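You operate a simulated robot arm through the tools that you are given. There is no shell and no other tool. Be economical: measure what you need, move in short steps, check, and stop when the job is done.

You run a simulated two-armed robot. Do the job below in one go: nothing can be reset, and whatever is moved stays where it is left.

## Task
Open the core drawer, take the crushed carton and leave it in the inside of the core drawer, then shut the drawer. Put the case from the packing plate of the left conveyor on the left black belt. Put the wedge bundle from the left cross belt on top of the white blank stack there. Take the purple carton on the packing stand and put it away on the top of the grey bench. Put the glue bottle labelled "high tack" from the top deck of the trolley on the shelf of the bundle rack and the glue bottle labelled "cold set" on the shelf under the outfeed rollers. The order is free. Set down upright: purple carton, glue bottle.
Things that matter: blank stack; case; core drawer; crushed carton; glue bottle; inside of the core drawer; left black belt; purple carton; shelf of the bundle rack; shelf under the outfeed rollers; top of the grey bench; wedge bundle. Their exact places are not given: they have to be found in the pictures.

It is judged by the outcome, as a careful person would: the job done as asked, and still so three seconds after it is handed in. It fails if anything else is knocked over, pushed out of place, dropped, spilled or broken.

## Robot
Two 6-joint arms with two-finger parallel grippers on one trunk, on a base that drives. Base frame: it is fixed to the floor where the robot stands at the start and does not move with it; the origin is under the middle of the robot, x ahead of it, y to its left, z up. Readings come in mm, degrees, newtons and seconds.
The left shoulder is at the start at [80, 216, 1596], the right one opposite. With the tool pointing down near the work surface each hand reaches from about 100 to 400 mm from the robot's upright axis, wherever it stands, measured 20 degrees to its own side. Places, roughly: blank stack [-4500, 500, 750]; case [-4500, 0, 1000]; core drawer [900, -100, 800]; crushed carton (14x6x5 cm) [-3400, -800, 900]; glue bottle [2250, 3250, 750]; inside of the core drawer [900, -100, 800]; left black belt [-7200, 2800, 900]; purple carton [-1250, 6250, 750]; shelf of the bundle rack [3000, 5100, 300]; shelf under the outfeed rollers [1000, 5100, 100]; top of the grey bench [-1600, 2000, 800]; wedge bundle [-4250, 1000, 750]. Payload 3.43 kg a hand.
Tool frame (each hand has its own): the origin (TCP) lies between the finger pads and is the grasp point; the fingertips stand 30 mm ahead of it; z points along the fingers, y is the line along which they close. Largest opening 94 mm; finger width 28, thickness 10; the body of the gripper, 50 by 96 mm, starts 55 mm behind the TCP.
Orientation is that of the tool frame in the base frame, as [roll, pitch, yaw] about the fixed x, y, z axes, in that order (R = Rz(yaw) Ry(pitch) Rx(roll)). With the fingers straight down and closing along the base's y, the tool's x points along the base's -x, its y along +y and its z along -z.

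## Interface
- The arms move only by the tool drive_tool. It takes "left_targets", "right_targets" or both (then of equal length, played together; a hand with none holds still); each is a list of rows, each a list of 7 numbers: the shift along the base's x, y, z in units of 25 mm (1.0 is 25 mm), then the turn, a rotation vector about the base's x, y, z in units of 8 degrees (1.0 is 8 degrees), then the finger opening in mm, from 0 to 94. In form: [[dx, dy, dz, ax, ay, az, hand], ...]. A call has 1 to 20 rows; each row shifts and turns the commanded pose from where the row before left it. A call with a number of a shift or a turn outside -1 to 1 is refused whole. Rows are played at 5 a second. More than 50 mm and 8.6 degrees between two rows, or a gripper value outside its range, and nothing of the call is played. A pose out of reach is approached as far as the arm can. The call stops where the force on the tool passes 40 N (or 10 N more than at its start, if that is more) or the arm is blocked; 0.2 s more then pass. The fingers move at their own pace (about 72 mm/s each) and stop on an object; they squeeze with about 40 N. The grip force told is the motor's: it shows also when the fingers shut on nothing. Time passes only in rows, and 0.2 s behind the last, so rows that do not move let the fingers close. The reply holds the time, the measured pose of the TCP, the force on the tool along the base axes, the opening and the grip force, in the units named above and with some noise, with the torque about the TCP (base axes, N m) and any sound that the robot's microphone picked up, and new pictures: "show" is both (left out), scene, wrist or none (wrist: the cameras of the hands that moved).
- Cameras (640 x 400 px; columns grow to the right, rows downward): "scene" is now at [94.5, -0.4, 1740.8]; the picture's right is [-0.03, -1.00, 0.00], its down [-0.87, 0.02, -0.50] and it looks along [0.50, -0.01, -0.87] (base axes); focal length 268 px, centre (320, 200). "left" rides on the left gripper at [76, -14, -102] in its tool frame; the picture's right is [0.18, 0.98, 0.00], its down [-0.75, 0.14, -0.64] and it looks along [-0.63, 0.12, 0.77] (tool axes); focal length 243 px, centre (320, 200). "right" rides on the right gripper at [76, 14, -103] in its tool frame; the picture's right is [-0.18, 0.98, 0.00], its down [-0.75, -0.14, -0.64] and it looks along [-0.63, -0.12, 0.77] (tool axes); focal length 243 px, centre (320, 200).
- lift_body(by): slides the trunk up (or, below 0, down) by that many mm; the arms and the scene camera ride with it, the base frame stays. It gives what a move gives, with no picture.
- base_move(legs): drives the robot by 1 to 6 legs, each [ahead, left, turn to the left] in mm, mm and degrees, along the robot's own axes; the way and the turn of a leg run together, so that a leg with both is an arc; at most 1500 mm and 180 degrees a leg. The arms and the cameras ride along, it lands a little off, and it stops where it bumps. It gives what a move gives, and a new picture of the scene camera.
- head_to(pan, tilt): turns the head with the scene camera to pan (to the left, within 86 degrees either way) and tilt (down, from -29 to 69), counted from straight ahead of the robot. It gives what a move gives, and a new picture of the scene camera.
- pixel_to_xyz(camera, pixels): for up to 12 pixels [column, row] of the newest picture of that camera ("zoom" is the newest enlarged one), the place [x, y, z] in the base frame of the surface seen there, good to about 2 mm. It takes no simulated time.
- close_up(camera, box): a new picture of the part [left, top, right, bottom] of that camera's present view, enlarged. It takes no simulated time.
- finish_job(): hands the job in; it is judged then, once.

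Work in short steps. Measure before you move; look again where a grasp or a placing could have gone wrong, and mend it. You have 138 turns and 260 pictures in all, those below and enlarged ones among them. Open the grippers and draw the arms clear of the work before you hand the job in, unless the task says otherwise.

The tools are called after "Emit:" as name(argument=value, ...) on one line, values as JSON. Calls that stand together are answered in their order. drive_tool: Moves the arms, as the interface text tells. Its arguments: {"type":"object","properties":{"left_targets":{"type":"array"},"right_targets":{"type":"array"},"show":{"type":"string","enum":["both","scene","wrist","none"]}},"required":[]} The other tools are called the same way: lift_body (by) slides the trunk up or down; base_move (legs) drives the base; head_to (pan, tilt) turns the head that bears the scene camera; pixel_to_xyz (camera, pixels) gives the place of the surface under pixels of a picture; close_up (camera, box) takes an enlarged picture of a part of a camera's view; finish_job () hands the job in.

At the start:

```text
t: 0.0
left_position: [523.2, 186.6, 1049.2]
left_tool_rot: [180.0, 0.0, -180.0]
left_contact_force: [0.1, -0.6, -0.3]
left_wrist_torque: [-0.04, -0.01, 0.0]
left_gripper_width: 93.9
left_finger_force: 0.1
right_position: [514.9, -191.6, 1052.2]
right_tool_rot: [180.0, 0.1, -180.0]
right_contact_force: [0.1, 0.8, -0.4]
right_wrist_torque: [0.01, 0.0, -0.01]
right_gripper_width: 94.0
right_finger_force: 0.2
trunk travel left (down, up): [-826.0, 14.0]
robot x, y, heading: [-3.6, 1.0, 0.0]
head pan, tilt: [-1.6, 60.1]
```

scene: 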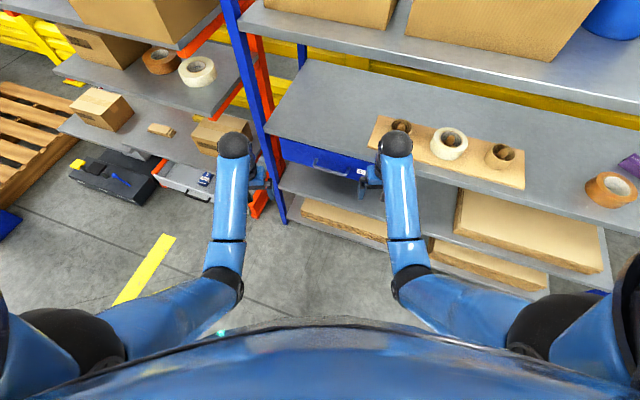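
right: 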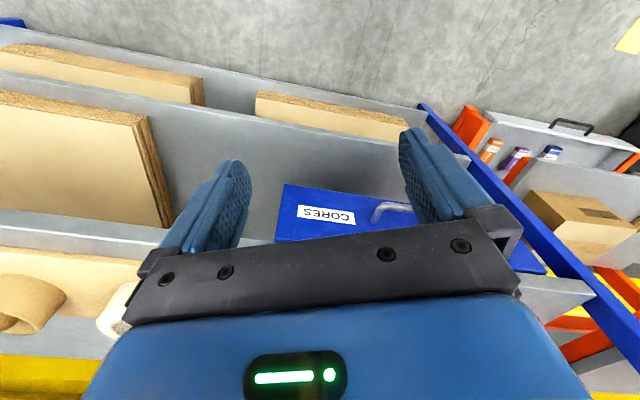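
left: 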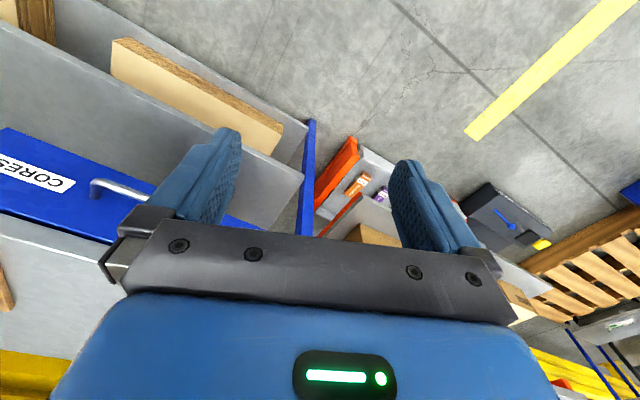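

The blue CORES drawer is in front, its handle at (375,215)-(410,207) in the right wrist picture and (95,190)-(150,187) in the left. I measure the handle and the drawer face.

Emit:
pixel_to_xyz(camera="right", pixels=[[376, 216], [382, 207], [395, 206], [408, 208], [300, 190], [285, 190], [330, 200], [280, 240]])

Emit:
pixel_to_xyz(camera="left", pixels=[[94, 192], [97, 183], [115, 183], [140, 190], [152, 195], [60, 210], [10, 130], [60, 150]])

Emit:
close_up(camera="left", box=[0, 100, 220, 240])

```text
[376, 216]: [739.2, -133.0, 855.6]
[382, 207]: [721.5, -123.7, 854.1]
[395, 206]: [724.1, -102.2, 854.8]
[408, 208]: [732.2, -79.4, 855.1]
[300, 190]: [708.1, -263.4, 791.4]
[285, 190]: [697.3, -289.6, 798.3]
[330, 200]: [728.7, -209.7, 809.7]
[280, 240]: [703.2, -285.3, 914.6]
```

```text
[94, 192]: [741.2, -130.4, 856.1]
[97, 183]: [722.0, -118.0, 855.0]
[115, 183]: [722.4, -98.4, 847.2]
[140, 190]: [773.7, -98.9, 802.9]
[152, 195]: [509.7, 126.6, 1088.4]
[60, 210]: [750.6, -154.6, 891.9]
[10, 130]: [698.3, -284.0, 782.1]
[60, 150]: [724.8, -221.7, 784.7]
```

```text
2.86 times, centred on (110, 170) of left
```

zoom: 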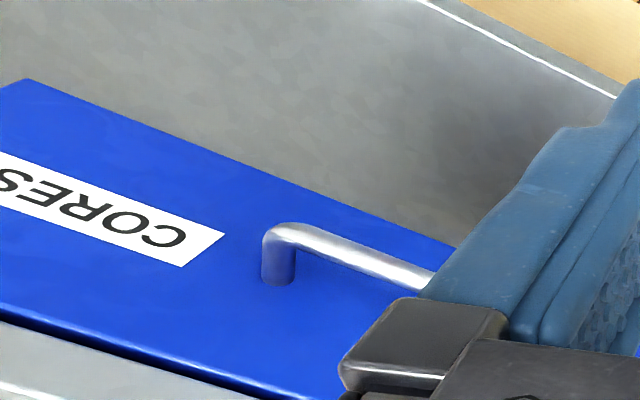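

The rack face runs from (697,-290) to (774,-99), so the rack is turned about 21.5° to the right of me. I turn to face it, so the handle is then in front of the left hand.

Emit:
base_move(legs=[[0, 0, -21.5]])

Emit:
head_to(pan=10, tilt=40)

```text
t: 1.6
left_position: [555.4, -20.9, 1049.1]
left_tool_rot: [-179.9, 0.0, 158.0]
left_contact_force: [-0.1, 1.0, 0.2]
left_wrist_torque: [-0.02, 0.0, 0.02]
left_gripper_width: 93.7
left_finger_force: 0.0
right_position: [407.7, -367.5, 1051.0]
right_tool_rot: [-180.0, 0.1, 158.1]
right_contact_force: [0.6, -0.5, -0.5]
right_wrist_torque: [0.0, -0.01, -0.01]
right_gripper_width: 93.8
right_finger_force: 0.0
trunk travel left (down, up): [-826.0, 14.0]
robot x, y, heading: [-0.8, -1.5, -21.8]
head pan, tilt: [-1.6, 60.1]
```

scene: 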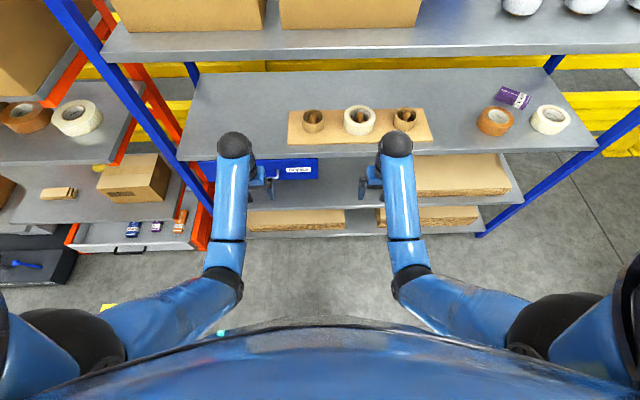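

```text
t: 2.4
left_position: [555.8, -21.9, 1049.9]
left_tool_rot: [180.0, 0.0, 158.1]
left_contact_force: [-1.2, -0.5, -0.2]
left_wrist_torque: [0.0, -0.01, -0.01]
left_gripper_width: 93.8
left_finger_force: 0.1
right_position: [407.9, -368.2, 1051.3]
right_tool_rot: [180.0, 0.0, 158.1]
right_contact_force: [-0.3, -0.7, 0.2]
right_wrist_torque: [0.02, 0.03, 0.01]
right_gripper_width: 94.1
right_finger_force: 0.1
trunk travel left (down, up): [-826.0, 14.0]
robot x, y, heading: [0.1, -2.0, -22.0]
head pan, tilt: [10.0, 40.0]
```

scene: 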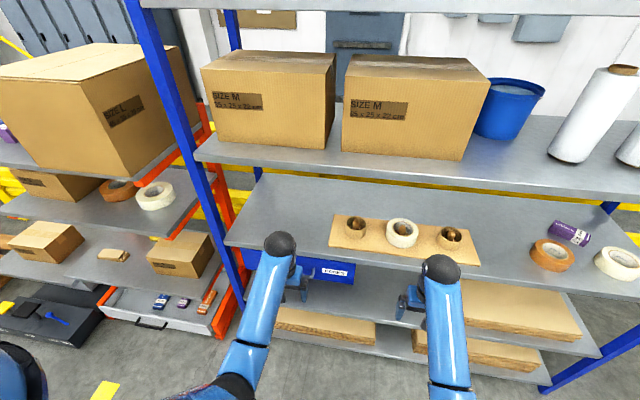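

The drawer lies behind the left hand. I turn the left tool to point into the rack with the fingers closing vertically (15 rows, a 120° turn about one axis).

Emit:
drive_tool(left_targets=[[-0.3, 0.1, 0, -0.751, -0.3185, 0.577, 94], [-0.3, 0.1, 0, -0.751, -0.3185, 0.577, 94], [-0.3, 0.1, 0, -0.751, -0.3185, 0.577, 94], [-0.3, 0.1, 0, -0.751, -0.3185, 0.577, 94], [0, 0, 0, -0.751, -0.3185, 0.577, 94], [0, 0, 0, -0.751, -0.3185, 0.577, 94], [0, 0, 0, -0.751, -0.3185, 0.577, 94], [0, 0, 0, -0.751, -0.3185, 0.577, 94], [0, 0, 0, -0.751, -0.3185, 0.577, 94], [0, 0, 0, -0.751, -0.3185, 0.577, 94], [0, 0, 0, -0.751, -0.3185, 0.577, 94], [0, 0, 0, -0.751, -0.3185, 0.577, 94], [0, 0, 0, -0.751, -0.3185, 0.577, 94], [0, 0, 0, -0.751, -0.3185, 0.577, 94], [0, 0, 0, -0.751, -0.3185, 0.577, 94]], show="both")

```text
t: 5.6
left_position: [523.7, -14.1, 1051.8]
left_tool_rot: [-95.0, 4.7, -119.2]
left_contact_force: [0.0, 0.0, 1.1]
left_wrist_torque: [-0.03, 0.0, 0.0]
left_gripper_width: 93.7
left_finger_force: 0.1
left hand out of reach, approached as far as the arm can: row 14, 15
right_position: [407.0, -368.1, 1052.5]
right_tool_rot: [180.0, 0.0, 158.1]
right_contact_force: [0.4, 0.3, 0.3]
right_wrist_torque: [-0.01, -0.03, 0.04]
right_gripper_width: 93.8
right_finger_force: 0.0
trunk travel left (down, up): [-826.0, 14.0]
robot x, y, heading: [-2.5, 1.9, -21.7]
head pan, tilt: [10.0, 40.0]
```

scene: 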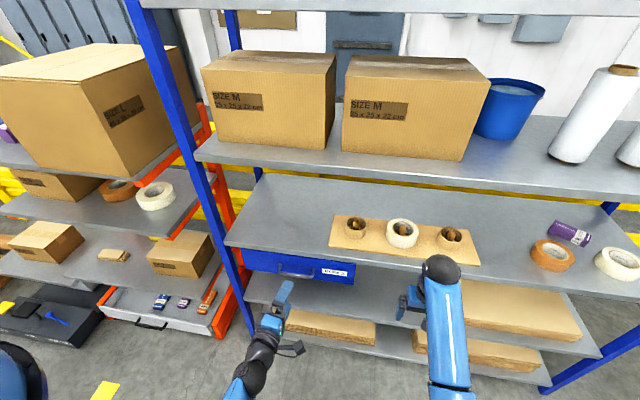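
left: 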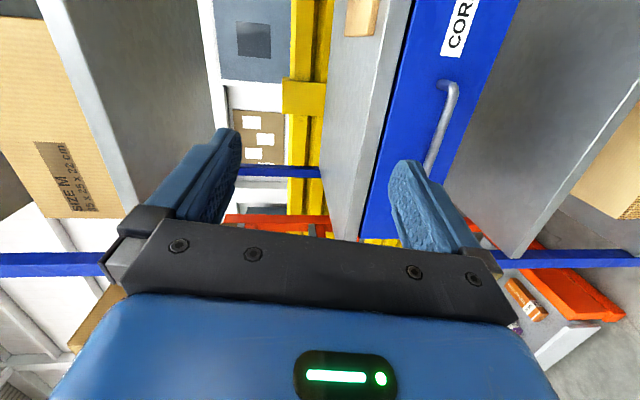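

The tool points into the rack; the handle is now clear in both pictures at scene (278,272)-(315,275). I enlarge it and measure its ends.

Emit:
close_up(camera="scene", box=[230, 235, 370, 322])

Emit:
pixel_to_xyz(camera="left", pixels=[[455, 90], [452, 105], [440, 135], [430, 160], [447, 83], [405, 130], [490, 60], [365, 230]])

```text
4.57 times, centred on (300, 278) of scene
```

zoom: 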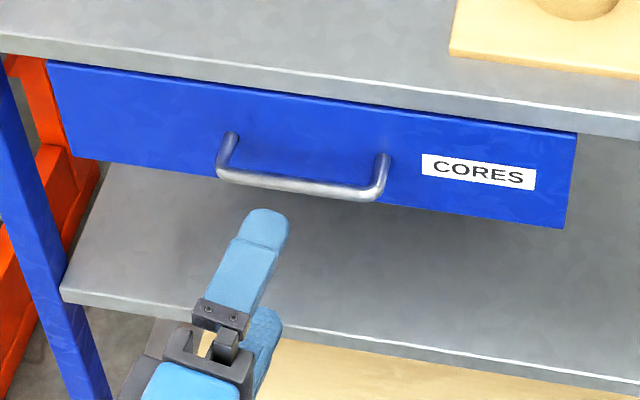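

```text
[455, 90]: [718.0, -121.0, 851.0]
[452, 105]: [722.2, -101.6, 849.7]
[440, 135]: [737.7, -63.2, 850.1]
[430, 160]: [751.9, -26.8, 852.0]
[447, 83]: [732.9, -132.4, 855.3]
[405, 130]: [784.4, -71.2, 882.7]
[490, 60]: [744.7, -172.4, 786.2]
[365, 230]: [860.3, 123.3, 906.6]
```

Emit:
pixel_to_xyz(camera="zoom", pixels=[[222, 172], [300, 186], [375, 190], [230, 134], [383, 155], [50, 66], [70, 155], [577, 135], [565, 225]])

```text
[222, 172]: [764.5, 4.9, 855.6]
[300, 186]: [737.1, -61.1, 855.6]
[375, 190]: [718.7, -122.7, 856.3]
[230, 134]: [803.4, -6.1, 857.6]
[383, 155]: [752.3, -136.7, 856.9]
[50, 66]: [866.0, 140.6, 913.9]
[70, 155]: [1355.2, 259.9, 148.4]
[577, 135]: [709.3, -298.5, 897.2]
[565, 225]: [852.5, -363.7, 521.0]
```

The handle bar runs (764,5)-(719,-123) at z≈850, its middle about (747,-61); rack normal is about -19.7°. I lower the trunk 200 mm, then advance to 80 mm short of the bar.

Emit:
lift_body(by=-200)

Emit:
drive_tool(left_targets=[[1, -0.13, 0, 0, 0, 0.05, 94], [1, -0.13, 0, 0, 0, 0.05, 94], [1, -0.13, 0, 0, 0, 0.05, 94], [1, -0.13, 0, 0, 0, 0.05, 94], [1, -0.13, 0, 0, 0, 0.05, 94], [0.9, -0.13, 0, 0, 0, 0.05, 94], [0, 0, 0, 0, 0, 0, 94]], show="wrist")

```text
t: 7.8
left_position: [524.2, -14.2, 851.7]
left_tool_rot: [-95.1, 4.7, -119.4]
left_contact_force: [0.8, 0.3, 1.0]
left_wrist_torque: [0.01, 0.0, 0.0]
left_gripper_width: 94.0
left_finger_force: 0.1
right_position: [406.3, -369.3, 852.6]
right_tool_rot: [-180.0, 0.1, 158.2]
right_contact_force: [-0.5, -0.1, 0.6]
right_wrist_torque: [0.02, 0.0, 0.0]
right_gripper_width: 93.9
right_finger_force: 0.0
trunk travel left (down, up): [-626.0, 214.0]
robot x, y, heading: [2.0, -1.0, -22.0]
head pan, tilt: [10.0, 40.0]
```

```text
t: 9.3
left_position: [670.1, -32.0, 852.9]
left_tool_rot: [-95.0, 4.7, -116.9]
left_contact_force: [-0.4, 0.4, 0.4]
left_wrist_torque: [0.02, -0.03, 0.01]
left_gripper_width: 93.9
left_finger_force: 0.2
right_position: [406.7, -368.3, 852.1]
right_tool_rot: [-180.0, 0.1, 158.1]
right_contact_force: [0.4, 0.0, 0.6]
right_wrist_torque: [0.04, -0.03, 0.0]
right_gripper_width: 93.9
right_finger_force: 0.1
trunk travel left (down, up): [-626.0, 214.0]
robot x, y, heading: [-0.5, -1.0, -21.8]
head pan, tilt: [10.0, 40.0]
```

left: 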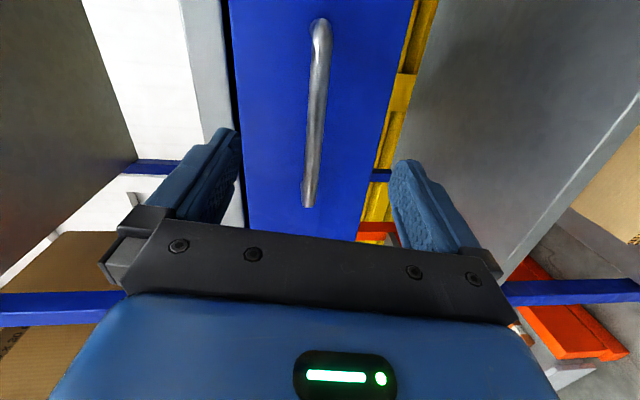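

The bar lies squarely between the fingers. I straighten the tool by the few degrees left, advance 74 mm and close.

Emit:
drive_tool(left_targets=[[0, 0, -0.05, -0.1, -0.29, 0.42, 94], [0, 0, -0.05, -0.1, -0.29, 0.42, 94], [0.7, -0.25, 0, 0, 0, 0, 94], [0.7, -0.25, 0, 0, 0, 0, 94], [0.7, -0.25, 0, 0, 0, 0, 94], [0.7, -0.25, 0, 0, 0, 0, 94], [0, 0, 0, 0, 0, 0, 0], [0, 0, 0, 0, 0, 0, 0], [0, 0, 0, 0, 0, 0, 0], [0, 0, 0, 0, 0, 0, 0]], show="wrist")

```text
t: 11.6
left_position: [743.1, -48.3, 848.5]
left_tool_rot: [-91.9, 4.7, -112.5]
left_contact_force: [-12.9, 1.6, -20.8]
left_wrist_torque: [-0.83, 0.48, 0.25]
left_gripper_width: 15.9
left_finger_force: 44.9
left hand out of reach, approached as far as the arm can: row 2
right_position: [407.9, -368.4, 850.7]
right_tool_rot: [179.9, 0.0, 158.0]
right_contact_force: [0.1, -0.3, 0.1]
right_wrist_torque: [0.02, 0.01, -0.04]
right_gripper_width: 94.1
right_finger_force: 0.1
trunk travel left (down, up): [-626.0, 214.0]
robot x, y, heading: [1.7, -1.9, -22.0]
head pan, tilt: [10.0, 40.0]
```

left: 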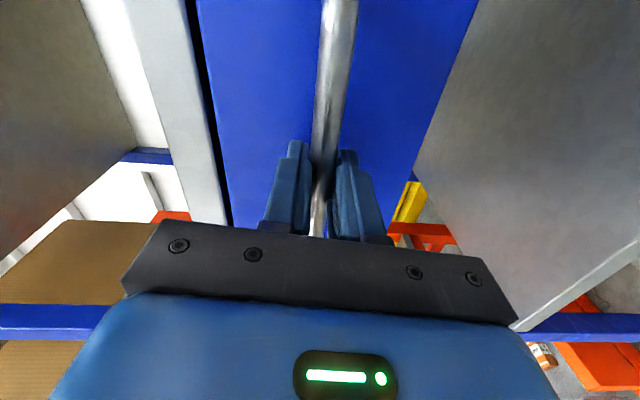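

The bar is held (opening 15.9). I pull the drawer open by backing the base straight along the rack normal.

Emit:
base_move(legs=[[-260, -10, 0]])

```text
t: 13.4
left_position: [515.5, 42.8, 848.8]
left_tool_rot: [-92.2, 4.5, -111.8]
left_contact_force: [0.9, 3.4, -12.5]
left_wrist_torque: [-1.28, 0.45, -1.36]
left_gripper_width: 15.6
left_finger_force: 44.6
right_position: [179.0, -283.6, 852.4]
right_tool_rot: [-179.9, 0.1, 158.4]
right_contact_force: [-0.4, -0.7, -0.4]
right_wrist_torque: [-0.05, -0.02, 0.01]
right_gripper_width: 93.9
right_finger_force: 0.1
trunk travel left (down, up): [-626.0, 214.0]
robot x, y, heading: [-230.8, 84.1, -21.6]
head pan, tilt: [10.0, 40.0]
stopped in leg 1: the force on the tool passed its limit at 40 N (the readings are from after the stop); the commanded pose is now the measured one
```

scene: 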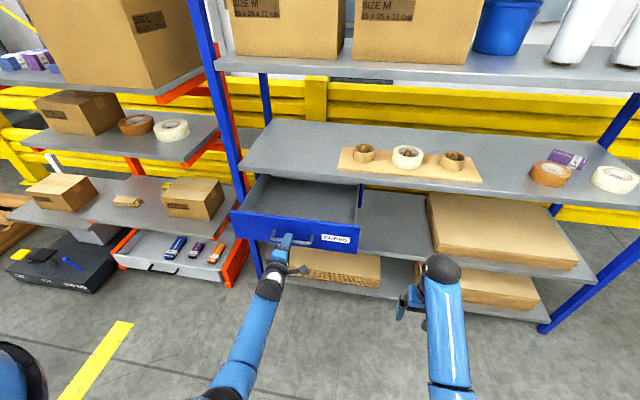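

The drawer is open about 245 mm. I measure its inside for later, open the fingers, and back away.

Emit:
pixel_to_xyz(camera="scene", pixels=[[250, 209], [345, 222], [268, 182], [345, 187], [300, 200], [235, 212], [358, 226], [300, 217]])

Emit:
drive_tool(left_targets=[[0, 0, 0, 0, 0, 0, 94], [0, 0, 0, 0, 0, 0, 94], [0, 0, 0, 0, 0, 0, 94]], show="none")

Emit:
base_move(legs=[[-150, 0, 0]])

```text
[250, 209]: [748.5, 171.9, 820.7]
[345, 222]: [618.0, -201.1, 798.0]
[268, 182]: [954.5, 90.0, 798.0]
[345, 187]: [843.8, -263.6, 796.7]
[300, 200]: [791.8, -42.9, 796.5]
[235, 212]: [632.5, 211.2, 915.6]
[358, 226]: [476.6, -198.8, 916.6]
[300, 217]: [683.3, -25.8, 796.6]
```

```text
t: 14.2
left_position: [515.3, 40.4, 854.1]
left_tool_rot: [-91.7, 4.8, -111.9]
left_contact_force: [0.8, 0.7, -0.2]
left_wrist_torque: [0.01, 0.01, 0.0]
left_gripper_width: 94.0
left_finger_force: 0.0
right_position: [178.2, -282.9, 852.0]
right_tool_rot: [-180.0, 0.1, 158.3]
right_contact_force: [-0.1, 0.0, 0.1]
right_wrist_torque: [0.02, -0.03, 0.02]
right_gripper_width: 94.0
right_finger_force: 0.1
trunk travel left (down, up): [-626.0, 214.0]
robot x, y, heading: [-230.4, 85.3, -21.5]
head pan, tilt: [10.0, 40.0]
```

```text
t: 15.6
left_position: [378.0, 96.0, 852.8]
left_tool_rot: [-91.8, 4.7, -111.9]
left_contact_force: [0.5, 0.2, 0.1]
left_wrist_torque: [-0.02, -0.02, -0.03]
left_gripper_width: 94.1
left_finger_force: 0.1
right_position: [40.9, -228.5, 850.7]
right_tool_rot: [-179.9, 0.0, 158.6]
right_contact_force: [0.2, 0.0, -0.4]
right_wrist_torque: [0.02, -0.01, -0.07]
right_gripper_width: 94.0
right_finger_force: 0.2
trunk travel left (down, up): [-626.0, 214.0]
robot x, y, heading: [-370.8, 138.1, -21.7]
head pan, tilt: [10.0, 40.0]
```

scene: 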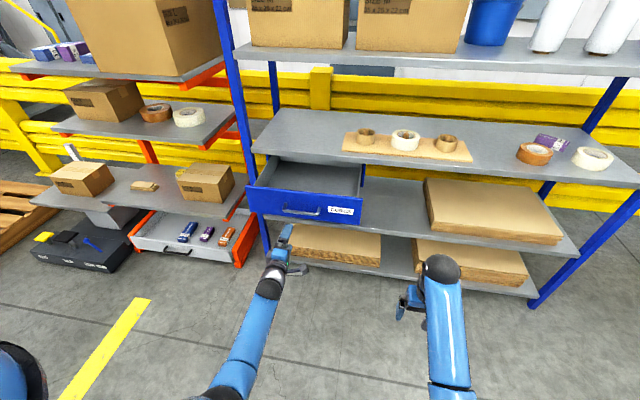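

The drawer is open with its handle at (300,211). I bring the left tool back to pointing down while drawing it toward me, then turn the robot to face -x.

Emit:
drive_tool(left_targets=[[-0.9, 0.36, 0.3, 0.7495, 0.3226, -0.577, 94], [-0.9, 0.36, 0.3, 0.7495, 0.3226, -0.577, 94], [-0.9, 0.36, 0.3, 0.7495, 0.3226, -0.577, 94], [-0.9, 0.36, 0.3, 0.7495, 0.3226, -0.577, 94], [-0.9, 0.36, 0.3, 0.7495, 0.3226, -0.577, 94], [-0.9, 0.36, 0.3, 0.7495, 0.3226, -0.577, 94], [-0.9, 0.36, 0.3, 0.7495, 0.3226, -0.577, 94], [-0.9, 0.36, 0.3, 0.7495, 0.3226, -0.577, 94], [-0.9, 0.36, 0, 0.7495, 0.3226, -0.577, 94], [0, 0, 0, 0.7495, 0.3226, -0.577, 94], [0, 0, 0, 0.7495, 0.3226, -0.577, 94], [0, 0, 0, 0.7495, 0.3226, -0.577, 94], [0, 0, 0, 0.7495, 0.3226, -0.577, 94], [0, 0, 0, 0.7495, 0.3226, -0.577, 94], [0, 0, 0, 0.7495, 0.3226, -0.577, 94]], show="none")

Emit:
head_to(pan=0, tilt=15)

Emit:
base_move(legs=[[0, 0, 100], [0, 0, 100]])

```text
t: 18.8
left_position: [207.8, 155.3, 862.6]
left_tool_rot: [-178.4, 1.6, 155.9]
left_contact_force: [0.2, -0.4, 0.3]
left_wrist_torque: [-0.01, -0.01, -0.03]
left_gripper_width: 93.9
left_finger_force: 0.1
left hand out of reach, approached as far as the arm can: row 1, 2, 13, 14, 15
right_position: [41.3, -228.8, 852.8]
right_tool_rot: [180.0, 0.1, 158.5]
right_contact_force: [0.4, 0.9, 0.5]
right_wrist_torque: [0.01, 0.0, 0.05]
right_gripper_width: 93.8
right_finger_force: 0.2
trunk travel left (down, up): [-626.0, 214.0]
robot x, y, heading: [-368.6, 139.8, -21.5]
head pan, tilt: [10.0, 40.0]
```

```text
t: 19.6
left_position: [207.0, 156.0, 863.6]
left_tool_rot: [-178.2, 1.7, 155.9]
left_contact_force: [-0.4, -0.3, -0.5]
left_wrist_torque: [0.02, -0.01, 0.02]
left_gripper_width: 94.0
left_finger_force: 0.0
right_position: [40.0, -227.5, 851.9]
right_tool_rot: [-179.9, 0.1, 158.5]
right_contact_force: [-0.1, 0.0, -0.2]
right_wrist_torque: [-0.01, 0.0, 0.02]
right_gripper_width: 94.0
right_finger_force: 0.1
trunk travel left (down, up): [-626.0, 214.0]
robot x, y, heading: [-369.4, 138.8, -21.5]
head pan, tilt: [0.0, 15.0]
```

scene: 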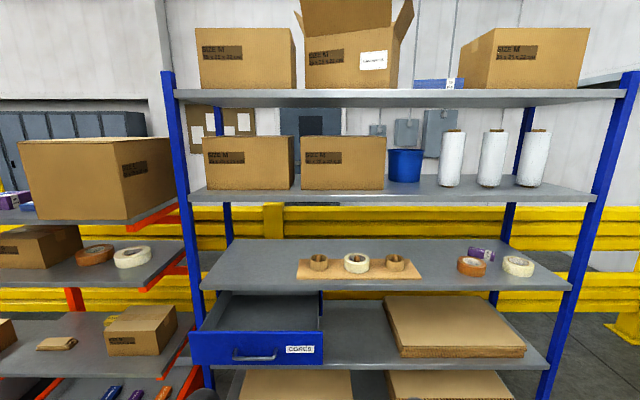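

```text
t: 28.4
left_position: [-912.0, -55.5, 865.0]
left_tool_rot: [-178.3, 1.6, -6.1]
left_contact_force: [0.2, 0.4, 0.3]
left_wrist_torque: [0.03, 0.02, -0.02]
left_gripper_width: 94.0
left_finger_force: 0.1
right_position: [-871.4, 360.0, 850.2]
right_tool_rot: [180.0, 0.1, -3.6]
right_contact_force: [0.9, 0.5, -0.6]
right_wrist_torque: [0.0, -0.02, -0.03]
right_gripper_width: 94.2
right_finger_force: 0.2
trunk travel left (down, up): [-626.0, 214.0]
robot x, y, heading: [-370.7, 140.1, 176.5]
head pan, tilt: [0.0, 15.0]
```

scene: 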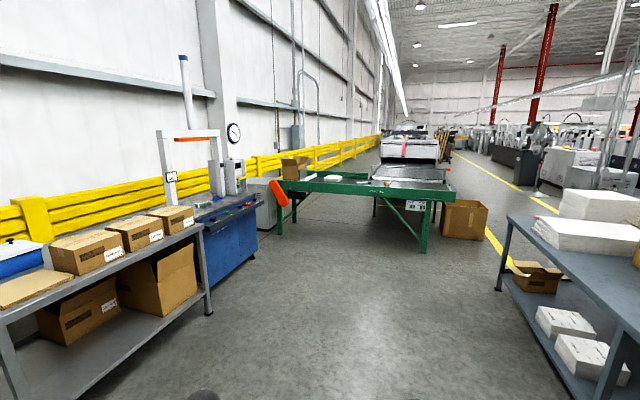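

Ahead is a grey bench on the left with a blue cabinet, and a green table further on. I enlarge the middle left to find the crushed carton and measure.

Emit:
close_up(camera="scene", box=[170, 120, 490, 320])

Emit:
pixel_to_xyz(camera="scene", pixels=[[280, 188], [420, 245], [300, 175], [330, 178], [260, 205], [205, 215], [455, 230], [525, 285], [510, 220], [212, 310], [600, 235], [545, 290]])

```text
2.00 times, centred on (330, 220) of scene
```

zoom: 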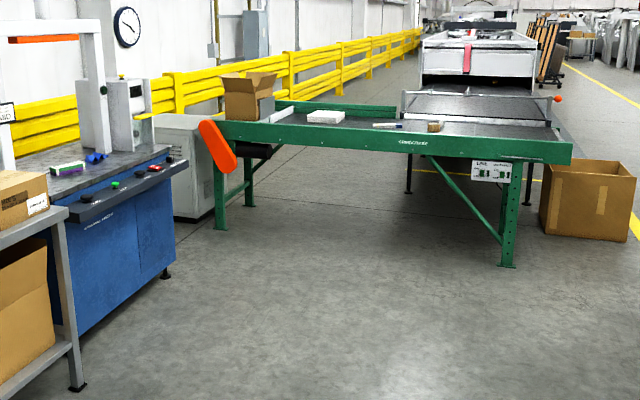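

```text
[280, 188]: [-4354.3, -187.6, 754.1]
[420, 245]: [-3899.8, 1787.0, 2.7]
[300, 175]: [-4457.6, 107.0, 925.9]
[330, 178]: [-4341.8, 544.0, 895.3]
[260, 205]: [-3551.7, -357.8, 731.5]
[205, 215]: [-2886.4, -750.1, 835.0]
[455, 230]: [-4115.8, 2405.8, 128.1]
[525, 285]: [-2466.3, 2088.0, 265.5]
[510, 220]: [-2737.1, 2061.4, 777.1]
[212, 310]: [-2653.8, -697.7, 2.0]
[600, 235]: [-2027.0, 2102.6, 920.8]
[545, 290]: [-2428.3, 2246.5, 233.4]
```

The carton should be on the blue machine (left, around (-3400,-800)). I drive about 2.4 m on and turn left to face it.

Emit:
base_move(legs=[[1200, 100, 0], [1400, 100, 0], [0, 0, 85]])

Emit:
head_to(pan=0, tilt=35)

```text
t: 44.7
left_position: [-2858.1, -411.2, 864.2]
left_tool_rot: [-178.4, 1.6, 76.7]
left_contact_force: [1.2, 0.4, -1.0]
left_wrist_torque: [-0.01, -0.06, 0.03]
left_gripper_width: 93.8
left_finger_force: 0.1
right_position: [-3266.5, -316.1, 851.6]
right_tool_rot: [179.9, 0.1, 79.1]
right_contact_force: [-0.7, 0.4, 0.0]
right_wrist_torque: [0.0, 0.01, 0.01]
right_gripper_width: 93.8
right_finger_force: 0.0
trunk travel left (down, up): [-626.0, 214.0]
robot x, y, heading: [-2981.8, 151.9, -100.8]
head pan, tilt: [0.0, 15.0]
```

scene: 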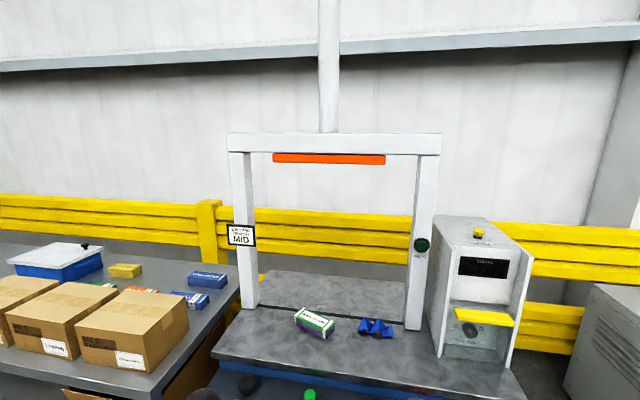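

```text
t: 45.6
left_position: [-2857.7, -409.7, 864.7]
left_tool_rot: [-178.3, 1.6, 76.7]
left_contact_force: [-0.1, -0.1, -0.1]
left_wrist_torque: [-0.03, -0.01, -0.02]
left_gripper_width: 94.1
left_finger_force: 0.1
right_position: [-3265.9, -316.7, 851.6]
right_tool_rot: [-179.9, 0.1, 79.1]
right_contact_force: [-1.0, -0.1, 0.0]
right_wrist_torque: [-0.01, 0.02, 0.02]
right_gripper_width: 94.0
right_finger_force: 0.0
trunk travel left (down, up): [-626.0, 214.0]
robot x, y, heading: [-2986.9, 153.1, -101.0]
head pan, tilt: [0.0, 35.0]
```

scene: 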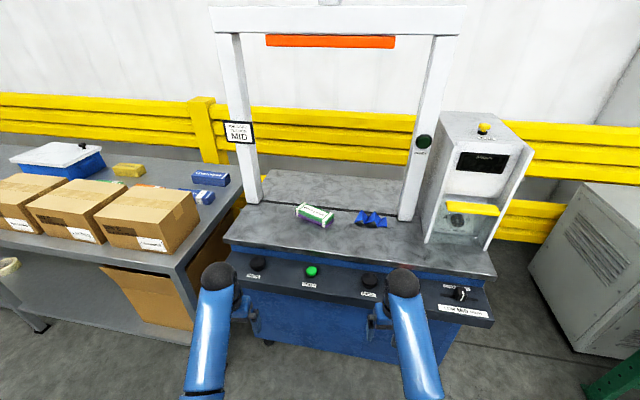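

Two candidate items lie on the machine table: one at (314,214) and a crumpled blue one at (371,219). I enlarge.

Emit:
close_up(camera="scene", box=[270, 185, 410, 272])

Emit:
pixel_to_xyz(camera="scene", pixels=[[296, 206], [330, 214], [326, 226], [300, 219], [356, 215], [386, 220], [371, 218], [330, 240], [300, 240], [350, 262], [250, 245], [480, 276]])

```text
4.57 times, centred on (340, 228) of scene
```

zoom: 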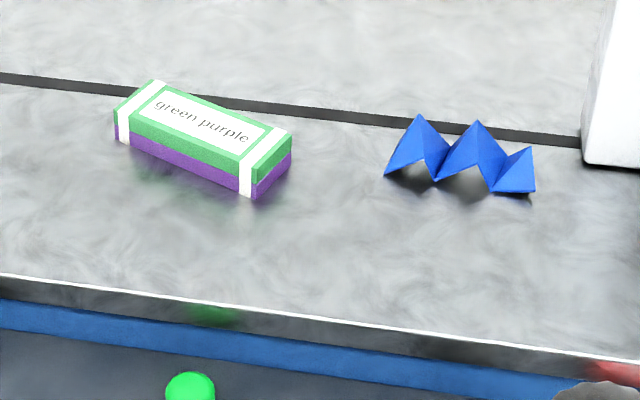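

```text
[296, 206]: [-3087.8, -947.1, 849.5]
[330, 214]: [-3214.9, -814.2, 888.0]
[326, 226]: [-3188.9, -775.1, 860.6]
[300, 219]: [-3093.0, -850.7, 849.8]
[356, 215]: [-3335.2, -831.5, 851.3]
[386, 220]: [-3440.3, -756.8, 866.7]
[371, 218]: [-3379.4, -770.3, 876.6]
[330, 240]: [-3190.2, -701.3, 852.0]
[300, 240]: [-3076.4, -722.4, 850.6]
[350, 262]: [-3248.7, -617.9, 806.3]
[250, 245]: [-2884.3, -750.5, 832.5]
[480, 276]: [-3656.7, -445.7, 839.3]
```

The crumpled blue piece at about (-3390,-780), on a table at z≈850, is the crushed carton; the table front is turned so I should head about -111.5°. I raise the trunk 170 mm so the hands clear the table, then approach with the right hand toward it.

Emit:
lift_body(by=170)

Emit:
base_move(legs=[[0, 0, -10.5], [415, 156, 0]])

Emit:
head_to(pan=-10, tilt=55)

```text
t: 47.5
left_position: [-2858.8, -409.5, 1035.5]
left_tool_rot: [-178.3, 1.6, 76.7]
left_contact_force: [-0.1, 0.3, 0.2]
left_wrist_torque: [-0.01, 0.0, 0.02]
left_gripper_width: 93.8
left_finger_force: 0.1
right_position: [-3265.6, -316.2, 1020.9]
right_tool_rot: [180.0, 0.0, 79.1]
right_contact_force: [0.7, 0.1, 0.0]
right_wrist_torque: [-0.01, -0.03, 0.0]
right_gripper_width: 93.8
right_finger_force: 0.1
trunk travel left (down, up): [-796.0, 44.0]
robot x, y, heading: [-2980.7, 153.4, -100.9]
head pan, tilt: [0.0, 35.0]
```

```text
t: 50.9
left_position: [-2968.5, -862.9, 1035.3]
left_tool_rot: [-178.3, 1.6, 66.1]
left_contact_force: [-0.3, 0.1, 0.4]
left_wrist_torque: [0.01, 0.03, 0.0]
left_gripper_width: 93.9
left_finger_force: 0.0
right_position: [-3351.9, -696.3, 1022.5]
right_tool_rot: [179.9, 0.1, 68.7]
right_contact_force: [0.2, 0.1, -0.1]
right_wrist_torque: [-0.02, -0.01, 0.0]
right_gripper_width: 93.7
right_finger_force: 0.0
trunk travel left (down, up): [-796.0, 44.0]
robot x, y, heading: [-2983.1, -289.0, -111.5]
head pan, tilt: [0.0, 35.0]
```

scene: 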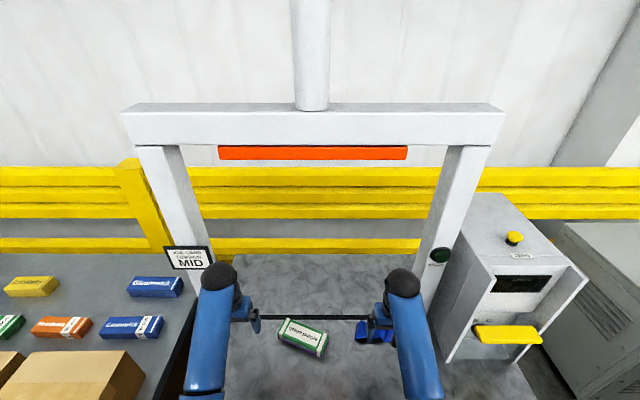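

```text
t: 51.7
left_position: [-2969.4, -865.1, 1033.4]
left_tool_rot: [-178.3, 1.6, 66.1]
left_contact_force: [-0.4, -0.4, 1.1]
left_wrist_torque: [0.01, 0.01, 0.01]
left_gripper_width: 93.9
left_finger_force: 0.0
right_position: [-3352.9, -697.7, 1020.3]
right_tool_rot: [-180.0, 0.2, 68.5]
right_contact_force: [0.8, 0.3, -0.3]
right_wrist_torque: [-0.01, -0.02, -0.01]
right_gripper_width: 93.8
right_finger_force: 0.0
trunk travel left (down, up): [-796.0, 44.0]
robot x, y, heading: [-2989.2, -287.0, -111.4]
head pan, tilt: [-10.0, 55.0]
```

scene: 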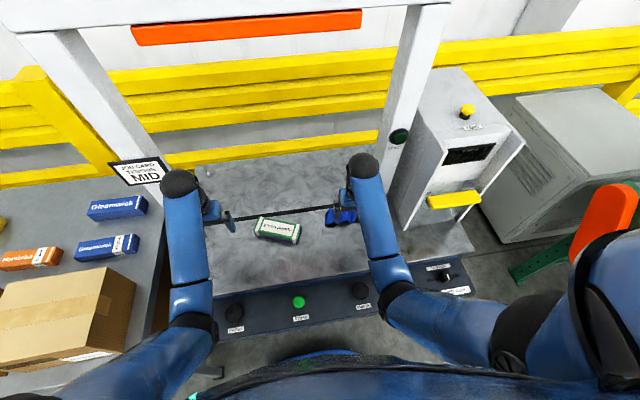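

The carton is under the right hand at (341,216). I view it with the right wrist camera.

Emit:
close_up(camera="right", box=[0, 0, 640, 400])

```text
1.00 times, centred on (320, 200) of right (not enlarged: the box is as wide or as high as the picture)
```

zoom: 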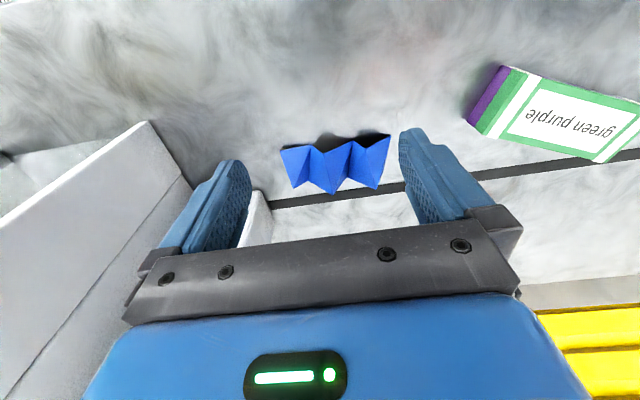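

Emit:
pixel_to_xyz(camera="zoom", pixels=[[282, 150], [305, 147], [333, 193], [350, 143], [378, 187], [388, 138], [293, 187], [325, 152], [318, 170], [345, 170], [365, 148], [300, 165]])

Emit:
close_up(camera="right", box=[250, 110, 410, 210])

```text
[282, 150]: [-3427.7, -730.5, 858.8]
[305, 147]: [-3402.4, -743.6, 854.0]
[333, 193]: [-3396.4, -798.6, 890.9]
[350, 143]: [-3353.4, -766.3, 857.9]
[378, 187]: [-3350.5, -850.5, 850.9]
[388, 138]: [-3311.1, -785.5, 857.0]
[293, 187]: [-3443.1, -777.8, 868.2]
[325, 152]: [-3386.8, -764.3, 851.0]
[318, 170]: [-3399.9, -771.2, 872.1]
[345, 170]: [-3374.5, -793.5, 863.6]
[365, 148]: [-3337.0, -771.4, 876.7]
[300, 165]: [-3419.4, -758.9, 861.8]
```

```text
4.00 times, centred on (330, 160) of right
```

zoom: 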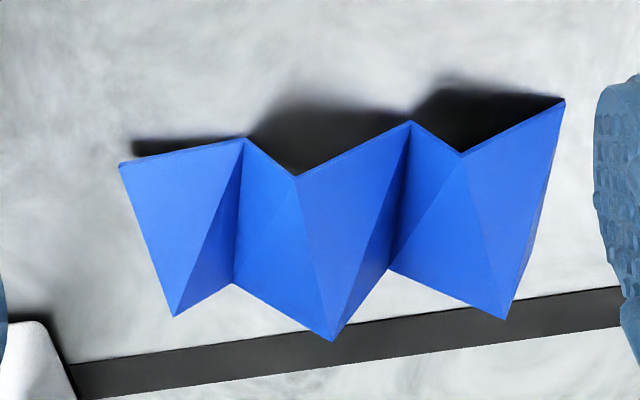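

The carton's long axis runs about -25°, middle near (-3383,-786), top about 895. I turn the right hand +86° to close across the 6 cm width and move above it.

Emit:
drive_tool(right_targets=[[-0.11, -0.32, -0.2, 0, 0, 0.98, 94], [-0.11, -0.32, -0.2, 0, 0, 0.98, 94], [-0.11, -0.32, -0.2, 0, 0, 0.98, 94], [-0.11, -0.32, -0.2, 0, 0, 0.98, 94], [-0.11, -0.32, -0.2, 0, 0, 0.98, 94], [-0.11, -0.32, -0.2, 0, 0, 0.98, 94], [-0.11, -0.32, -0.2, 0, 0, 0.98, 94], [-0.11, -0.32, -0.2, 0, 0, 0.98, 94], [-0.11, -0.32, -0.2, 0, 0, 0.98, 94], [-0.11, -0.32, -0.2, 0, 0, 0.98, 94], [-0.11, -0.32, -0.2, 0, 0, 0.98, 94], [0, 0, 0, 0, 0, 0, 94]], show="wrist")

```text
t: 54.3
left_position: [-2969.6, -863.8, 1034.8]
left_tool_rot: [-178.3, 1.6, 66.1]
left_contact_force: [-0.7, -0.2, 0.2]
left_wrist_torque: [0.01, 0.0, -0.01]
left_gripper_width: 93.8
left_finger_force: 0.0
right_position: [-3383.2, -786.2, 965.7]
right_tool_rot: [180.0, 0.2, 154.9]
right_contact_force: [-0.2, -0.5, 0.8]
right_wrist_torque: [0.01, -0.01, 0.01]
right_gripper_width: 94.1
right_finger_force: 0.0
trunk travel left (down, up): [-796.0, 44.0]
robot x, y, heading: [-2990.4, -289.1, -111.3]
head pan, tilt: [-10.0, 55.0]
```

right: 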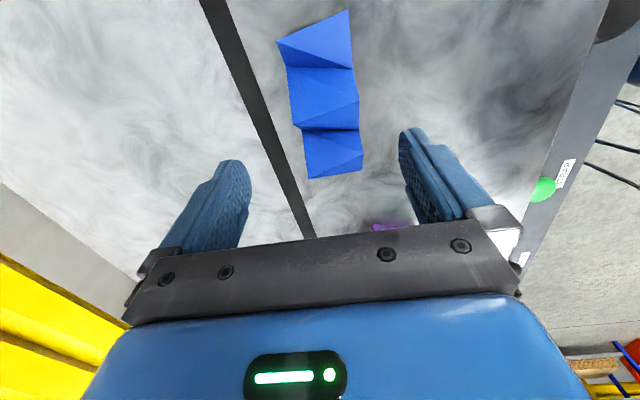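

The carton sits between the fingers. I measure its outline once more in this view.

Emit:
pixel_to_xyz(camera="right", pixels=[[348, 12], [277, 42], [288, 68], [353, 68], [296, 128], [359, 128], [309, 177], [362, 170], [330, 100], [325, 68], [330, 130]])

```text
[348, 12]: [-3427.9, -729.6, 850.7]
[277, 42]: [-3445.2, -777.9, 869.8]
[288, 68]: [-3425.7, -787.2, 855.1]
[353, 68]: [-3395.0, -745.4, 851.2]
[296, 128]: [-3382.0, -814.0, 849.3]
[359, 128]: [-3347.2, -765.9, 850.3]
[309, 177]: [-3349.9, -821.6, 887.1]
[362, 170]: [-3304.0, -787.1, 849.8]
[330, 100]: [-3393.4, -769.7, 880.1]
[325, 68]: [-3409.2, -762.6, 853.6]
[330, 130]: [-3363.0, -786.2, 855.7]
```

The middle is (-3383,-780). I lower to TCP z 884 (tips 4 mm above the table) and close.

Emit:
drive_tool(right_targets=[[-0.03, 0.06, -0.82, 0, 0, 0, 94], [-0.03, 0.06, -0.82, 0, 0, 0, 94], [-0.03, 0.06, -0.82, 0, 0, 0, 94], [0, 0, -0.8, 0, 0, 0, 94], [0, 0, 0, 0, 0, 0, 40], [0, 0, 0, 0, 0, 0, 40], [0, 0, 0, 0, 0, 0, 30], [0, 0, 0, 0, 0, 0, 30]], show="wrist")

```text
t: 56.1
left_position: [-2969.5, -864.9, 1034.7]
left_tool_rot: [-178.2, 1.5, 66.1]
left_contact_force: [0.1, 0.1, 0.8]
left_wrist_torque: [-0.01, -0.01, 0.02]
left_gripper_width: 93.9
left_finger_force: 0.1
right_position: [-3385.6, -782.4, 884.9]
right_tool_rot: [-179.9, 0.1, 154.9]
right_contact_force: [-0.3, -0.8, 0.5]
right_wrist_torque: [0.03, -0.03, -0.01]
right_gripper_width: 52.9
right_finger_force: 39.8
trunk travel left (down, up): [-796.0, 44.0]
robot x, y, heading: [-2984.6, -290.0, -111.5]
head pan, tilt: [-10.0, 55.0]
```

right: 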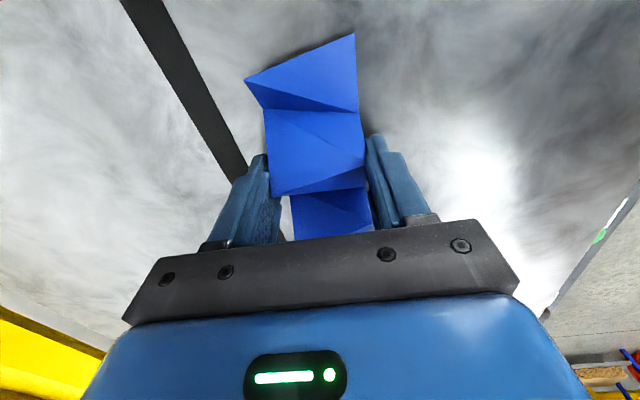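

It is held at 53 mm with 40 N. I lift it 125 mm and check.

Emit:
drive_tool(right_targets=[[0, 0, 0.5, 0, 0, 0, 30], [0, 0, 1, 0, 0, 0, 30], [0, 0, 1, 0, 0, 0, 30], [0, 0, 1, 0, 0, 0, 30], [0, 0, 1, 0, 0, 0, 30], [0, 0, 0.5, 0, 0, 0, 30]], show="wrist")

Emit:
base_move(legs=[[-500, 0, 0]])

```text
t: 57.5
left_position: [-2968.7, -864.6, 1033.8]
left_tool_rot: [-178.3, 1.5, 66.1]
left_contact_force: [0.7, 0.0, 0.9]
left_wrist_torque: [-0.02, -0.03, 0.01]
left_gripper_width: 93.8
left_finger_force: 0.0
right_position: [-3386.6, -781.4, 1010.8]
right_tool_rot: [-179.9, 0.1, 154.9]
right_contact_force: [0.1, 0.9, -1.0]
right_wrist_torque: [0.01, -0.01, -0.01]
right_gripper_width: 53.1
right_finger_force: 40.1
trunk travel left (down, up): [-796.0, 44.0]
robot x, y, heading: [-2986.2, -287.7, -111.3]
head pan, tilt: [-10.0, 55.0]
```

right: 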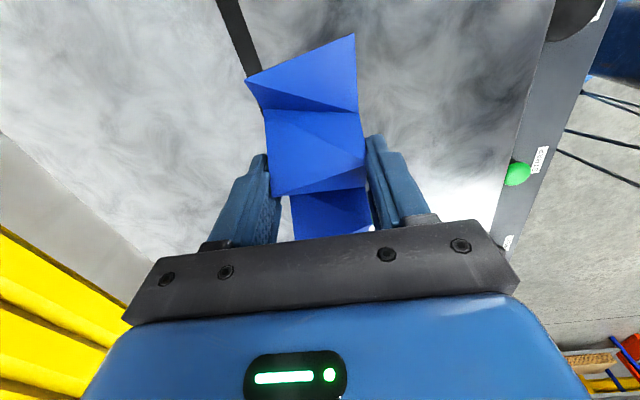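

```text
t: 60.5
left_position: [-2785.6, -392.1, 1032.5]
left_tool_rot: [-178.3, 1.4, 65.8]
left_contact_force: [0.2, -0.1, -0.4]
left_wrist_torque: [-0.01, 0.04, 0.0]
left_gripper_width: 93.9
left_finger_force: 0.1
right_position: [-3202.1, -307.4, 1011.0]
right_tool_rot: [179.8, 0.1, 154.6]
right_contact_force: [0.7, 0.4, 0.1]
right_wrist_torque: [0.01, -0.04, 0.01]
right_gripper_width: 52.6
right_finger_force: 39.8
trunk travel left (down, up): [-796.0, 44.0]
robot x, y, heading: [-2797.6, 185.0, -112.1]
head pan, tilt: [-10.0, 55.0]
```

scene: 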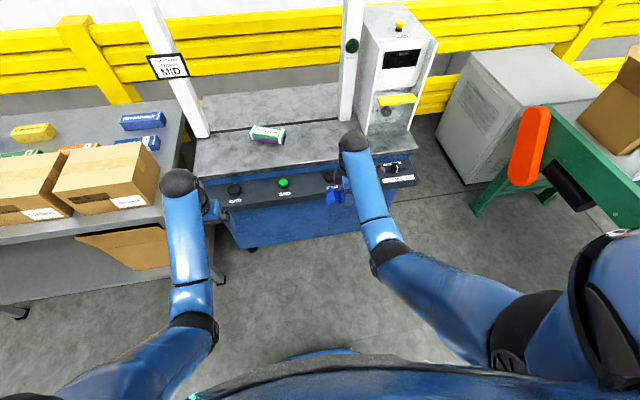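

The carton is held, and the machine is clear. I turn back toward the rack and drive to about (-400,200), facing it.

Emit:
base_move(legs=[[0, 0, 112.1], [1300, 0, 0], [1000, 100, 0], [0, 0, -19.7]])

```text
t: 77.5
left_position: [70.9, 237.4, 1033.6]
left_tool_rot: [-178.2, 1.6, 156.2]
left_contact_force: [0.0, 0.0, 0.5]
left_wrist_torque: [-0.02, -0.02, 0.03]
left_gripper_width: 94.3
left_finger_force: 0.0
right_position: [-12.1, -179.8, 1010.2]
right_tool_rot: [180.0, 0.0, -115.2]
right_contact_force: [0.1, -0.1, -0.3]
right_wrist_torque: [0.01, 0.01, 0.0]
right_gripper_width: 53.0
right_finger_force: 40.2
trunk travel left (down, up): [-796.0, 44.0]
robot x, y, heading: [-506.0, 219.3, -21.4]
head pan, tilt: [-10.0, 55.0]
```

scene: 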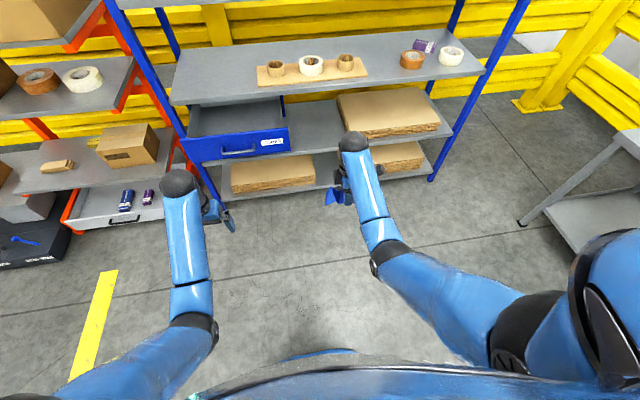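

I draw the left hand back 175 mm to keep clear of the neighbouring rack, then drive so the right hand is above the open drawer.

Emit:
drive_tool(left_targets=[[-0.93, 0.36, 0, 0, 0, 0, 94], [-0.93, 0.36, 0, 0, 0, 0, 94], [-0.93, 0.36, 0, 0, 0, 0, 94], [-0.93, 0.36, 0, 0, 0, 0, 94], [-0.93, 0.36, 0, 0, 0, 0, 94], [-0.93, 0.36, 0, 0, 0, 0, 94], [-0.93, 0.36, 0, 0, 0, 0, 94]], show="none")

Emit:
base_move(legs=[[0, 0, 1.7], [0, 350, 0], [560, 0, 0]])

```text
t: 79.1
left_position: [-87.4, 298.3, 1005.8]
left_tool_rot: [-178.3, 1.8, 156.1]
left_contact_force: [0.0, 0.6, 0.3]
left_wrist_torque: [0.01, 0.0, -0.03]
left_gripper_width: 93.7
left_finger_force: 0.1
left hand out of reach, approached as far as the arm can: row 1, 2, 3, 4, 6
right_position: [-13.3, -179.3, 1011.3]
right_tool_rot: [-179.8, 0.2, -115.2]
right_contact_force: [-1.3, 0.3, 0.5]
right_wrist_torque: [-0.01, 0.02, -0.04]
right_gripper_width: 52.8
right_finger_force: 40.2
trunk travel left (down, up): [-796.0, 44.0]
robot x, y, heading: [-505.8, 220.0, -21.4]
head pan, tilt: [-10.0, 55.0]
```

```text
t: 84.6
left_position: [557.2, 454.8, 1006.6]
left_tool_rot: [-178.3, 1.9, 158.1]
left_contact_force: [0.4, 0.4, -0.4]
left_wrist_torque: [0.01, 0.03, 0.03]
left_gripper_width: 94.2
left_finger_force: 0.2
right_position: [646.5, -18.3, 1011.3]
right_tool_rot: [-179.9, 0.1, -113.2]
right_contact_force: [-0.4, -0.8, -0.3]
right_wrist_torque: [0.04, 0.0, -0.01]
right_gripper_width: 52.7
right_finger_force: 39.7
trunk travel left (down, up): [-796.0, 44.0]
robot x, y, heading: [142.9, 362.0, -19.5]
head pan, tilt: [-10.0, 55.0]
```

scene: 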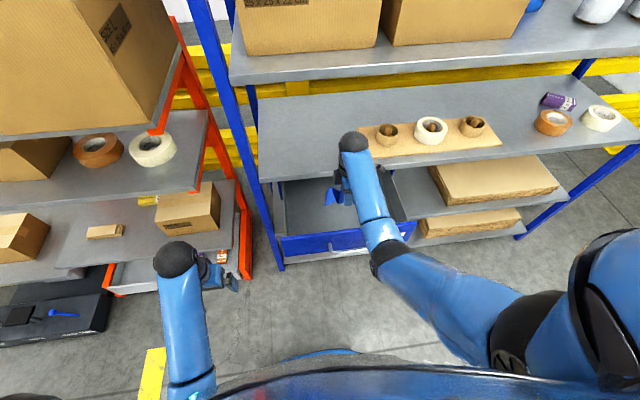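

The right hand is over the drawer. I check how high the forearm hangs before lowering.

Emit:
pixel_to_xyz(camera="scene", pixels=[[350, 142], [368, 190], [383, 230], [383, 262], [430, 290], [345, 180], [340, 232], [385, 225], [290, 237], [210, 280]])

Emit:
close_up(camera="right", box=[0, 0, 640, 400])

```text
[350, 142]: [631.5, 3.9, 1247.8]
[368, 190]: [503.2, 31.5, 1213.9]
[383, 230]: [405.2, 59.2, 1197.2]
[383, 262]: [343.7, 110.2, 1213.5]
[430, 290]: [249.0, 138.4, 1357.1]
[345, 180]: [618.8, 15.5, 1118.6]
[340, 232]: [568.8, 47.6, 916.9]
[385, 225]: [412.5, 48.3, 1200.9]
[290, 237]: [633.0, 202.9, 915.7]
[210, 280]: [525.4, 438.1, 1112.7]
```

```text
1.00 times, centred on (320, 200) of right (not enlarged: the box is as wide or as high as the picture)
```

zoom: 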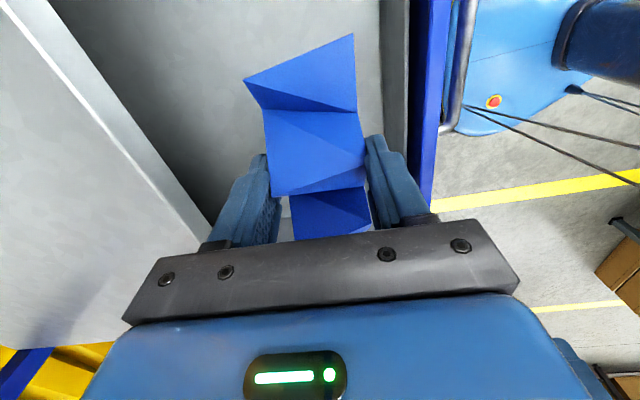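

Elbow bottom is about 1150, so lowering 172 mm still clears the drawer front (916). I shift 20 mm deeper, then lower with the trunk.

Emit:
drive_tool(right_targets=[[0.75, -0.27, 0, 0, 0, 0, 30], [0, 0, 0, 0, 0, 0, 30]], show="none")

Emit:
lift_body(by=-172)

Emit:
close_up(camera="right", box=[0, 0, 640, 400])

```text
t: 85.2
left_position: [557.1, 456.4, 1006.0]
left_tool_rot: [-178.3, 1.8, 158.1]
left_contact_force: [-0.1, 0.7, -0.8]
left_wrist_torque: [-0.02, -0.01, -0.03]
left_gripper_width: 94.0
left_finger_force: 0.0
right_position: [666.9, -26.1, 1011.3]
right_tool_rot: [179.9, 0.1, -113.2]
right_contact_force: [-0.9, -0.4, 0.4]
right_wrist_torque: [-0.01, 0.01, -0.01]
right_gripper_width: 52.7
right_finger_force: 39.8
trunk travel left (down, up): [-796.0, 44.0]
robot x, y, heading: [140.1, 366.5, -19.6]
head pan, tilt: [-10.0, 55.0]
```

```text
t: 87.1
left_position: [557.9, 455.0, 834.1]
left_tool_rot: [-178.3, 1.8, 158.1]
left_contact_force: [0.0, -0.3, 0.1]
left_wrist_torque: [0.0, -0.01, -0.01]
left_gripper_width: 93.8
left_finger_force: 0.0
right_position: [666.2, -24.9, 839.6]
right_tool_rot: [180.0, 0.1, -113.2]
right_contact_force: [0.9, 0.7, -1.6]
right_wrist_torque: [0.03, 0.03, -0.02]
right_gripper_width: 52.7
right_finger_force: 40.4
trunk travel left (down, up): [-624.0, 216.0]
robot x, y, heading: [142.0, 361.3, -19.3]
head pan, tilt: [-10.0, 55.0]
```

```text
1.00 times, centred on (320, 200) of right (not enlarged: the box is as wide or as high as the picture)
```

zoom: 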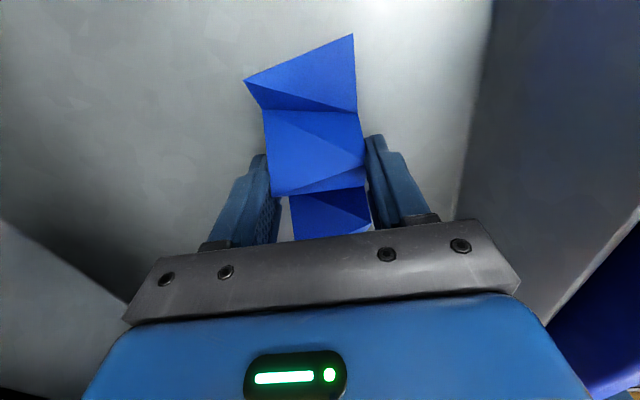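

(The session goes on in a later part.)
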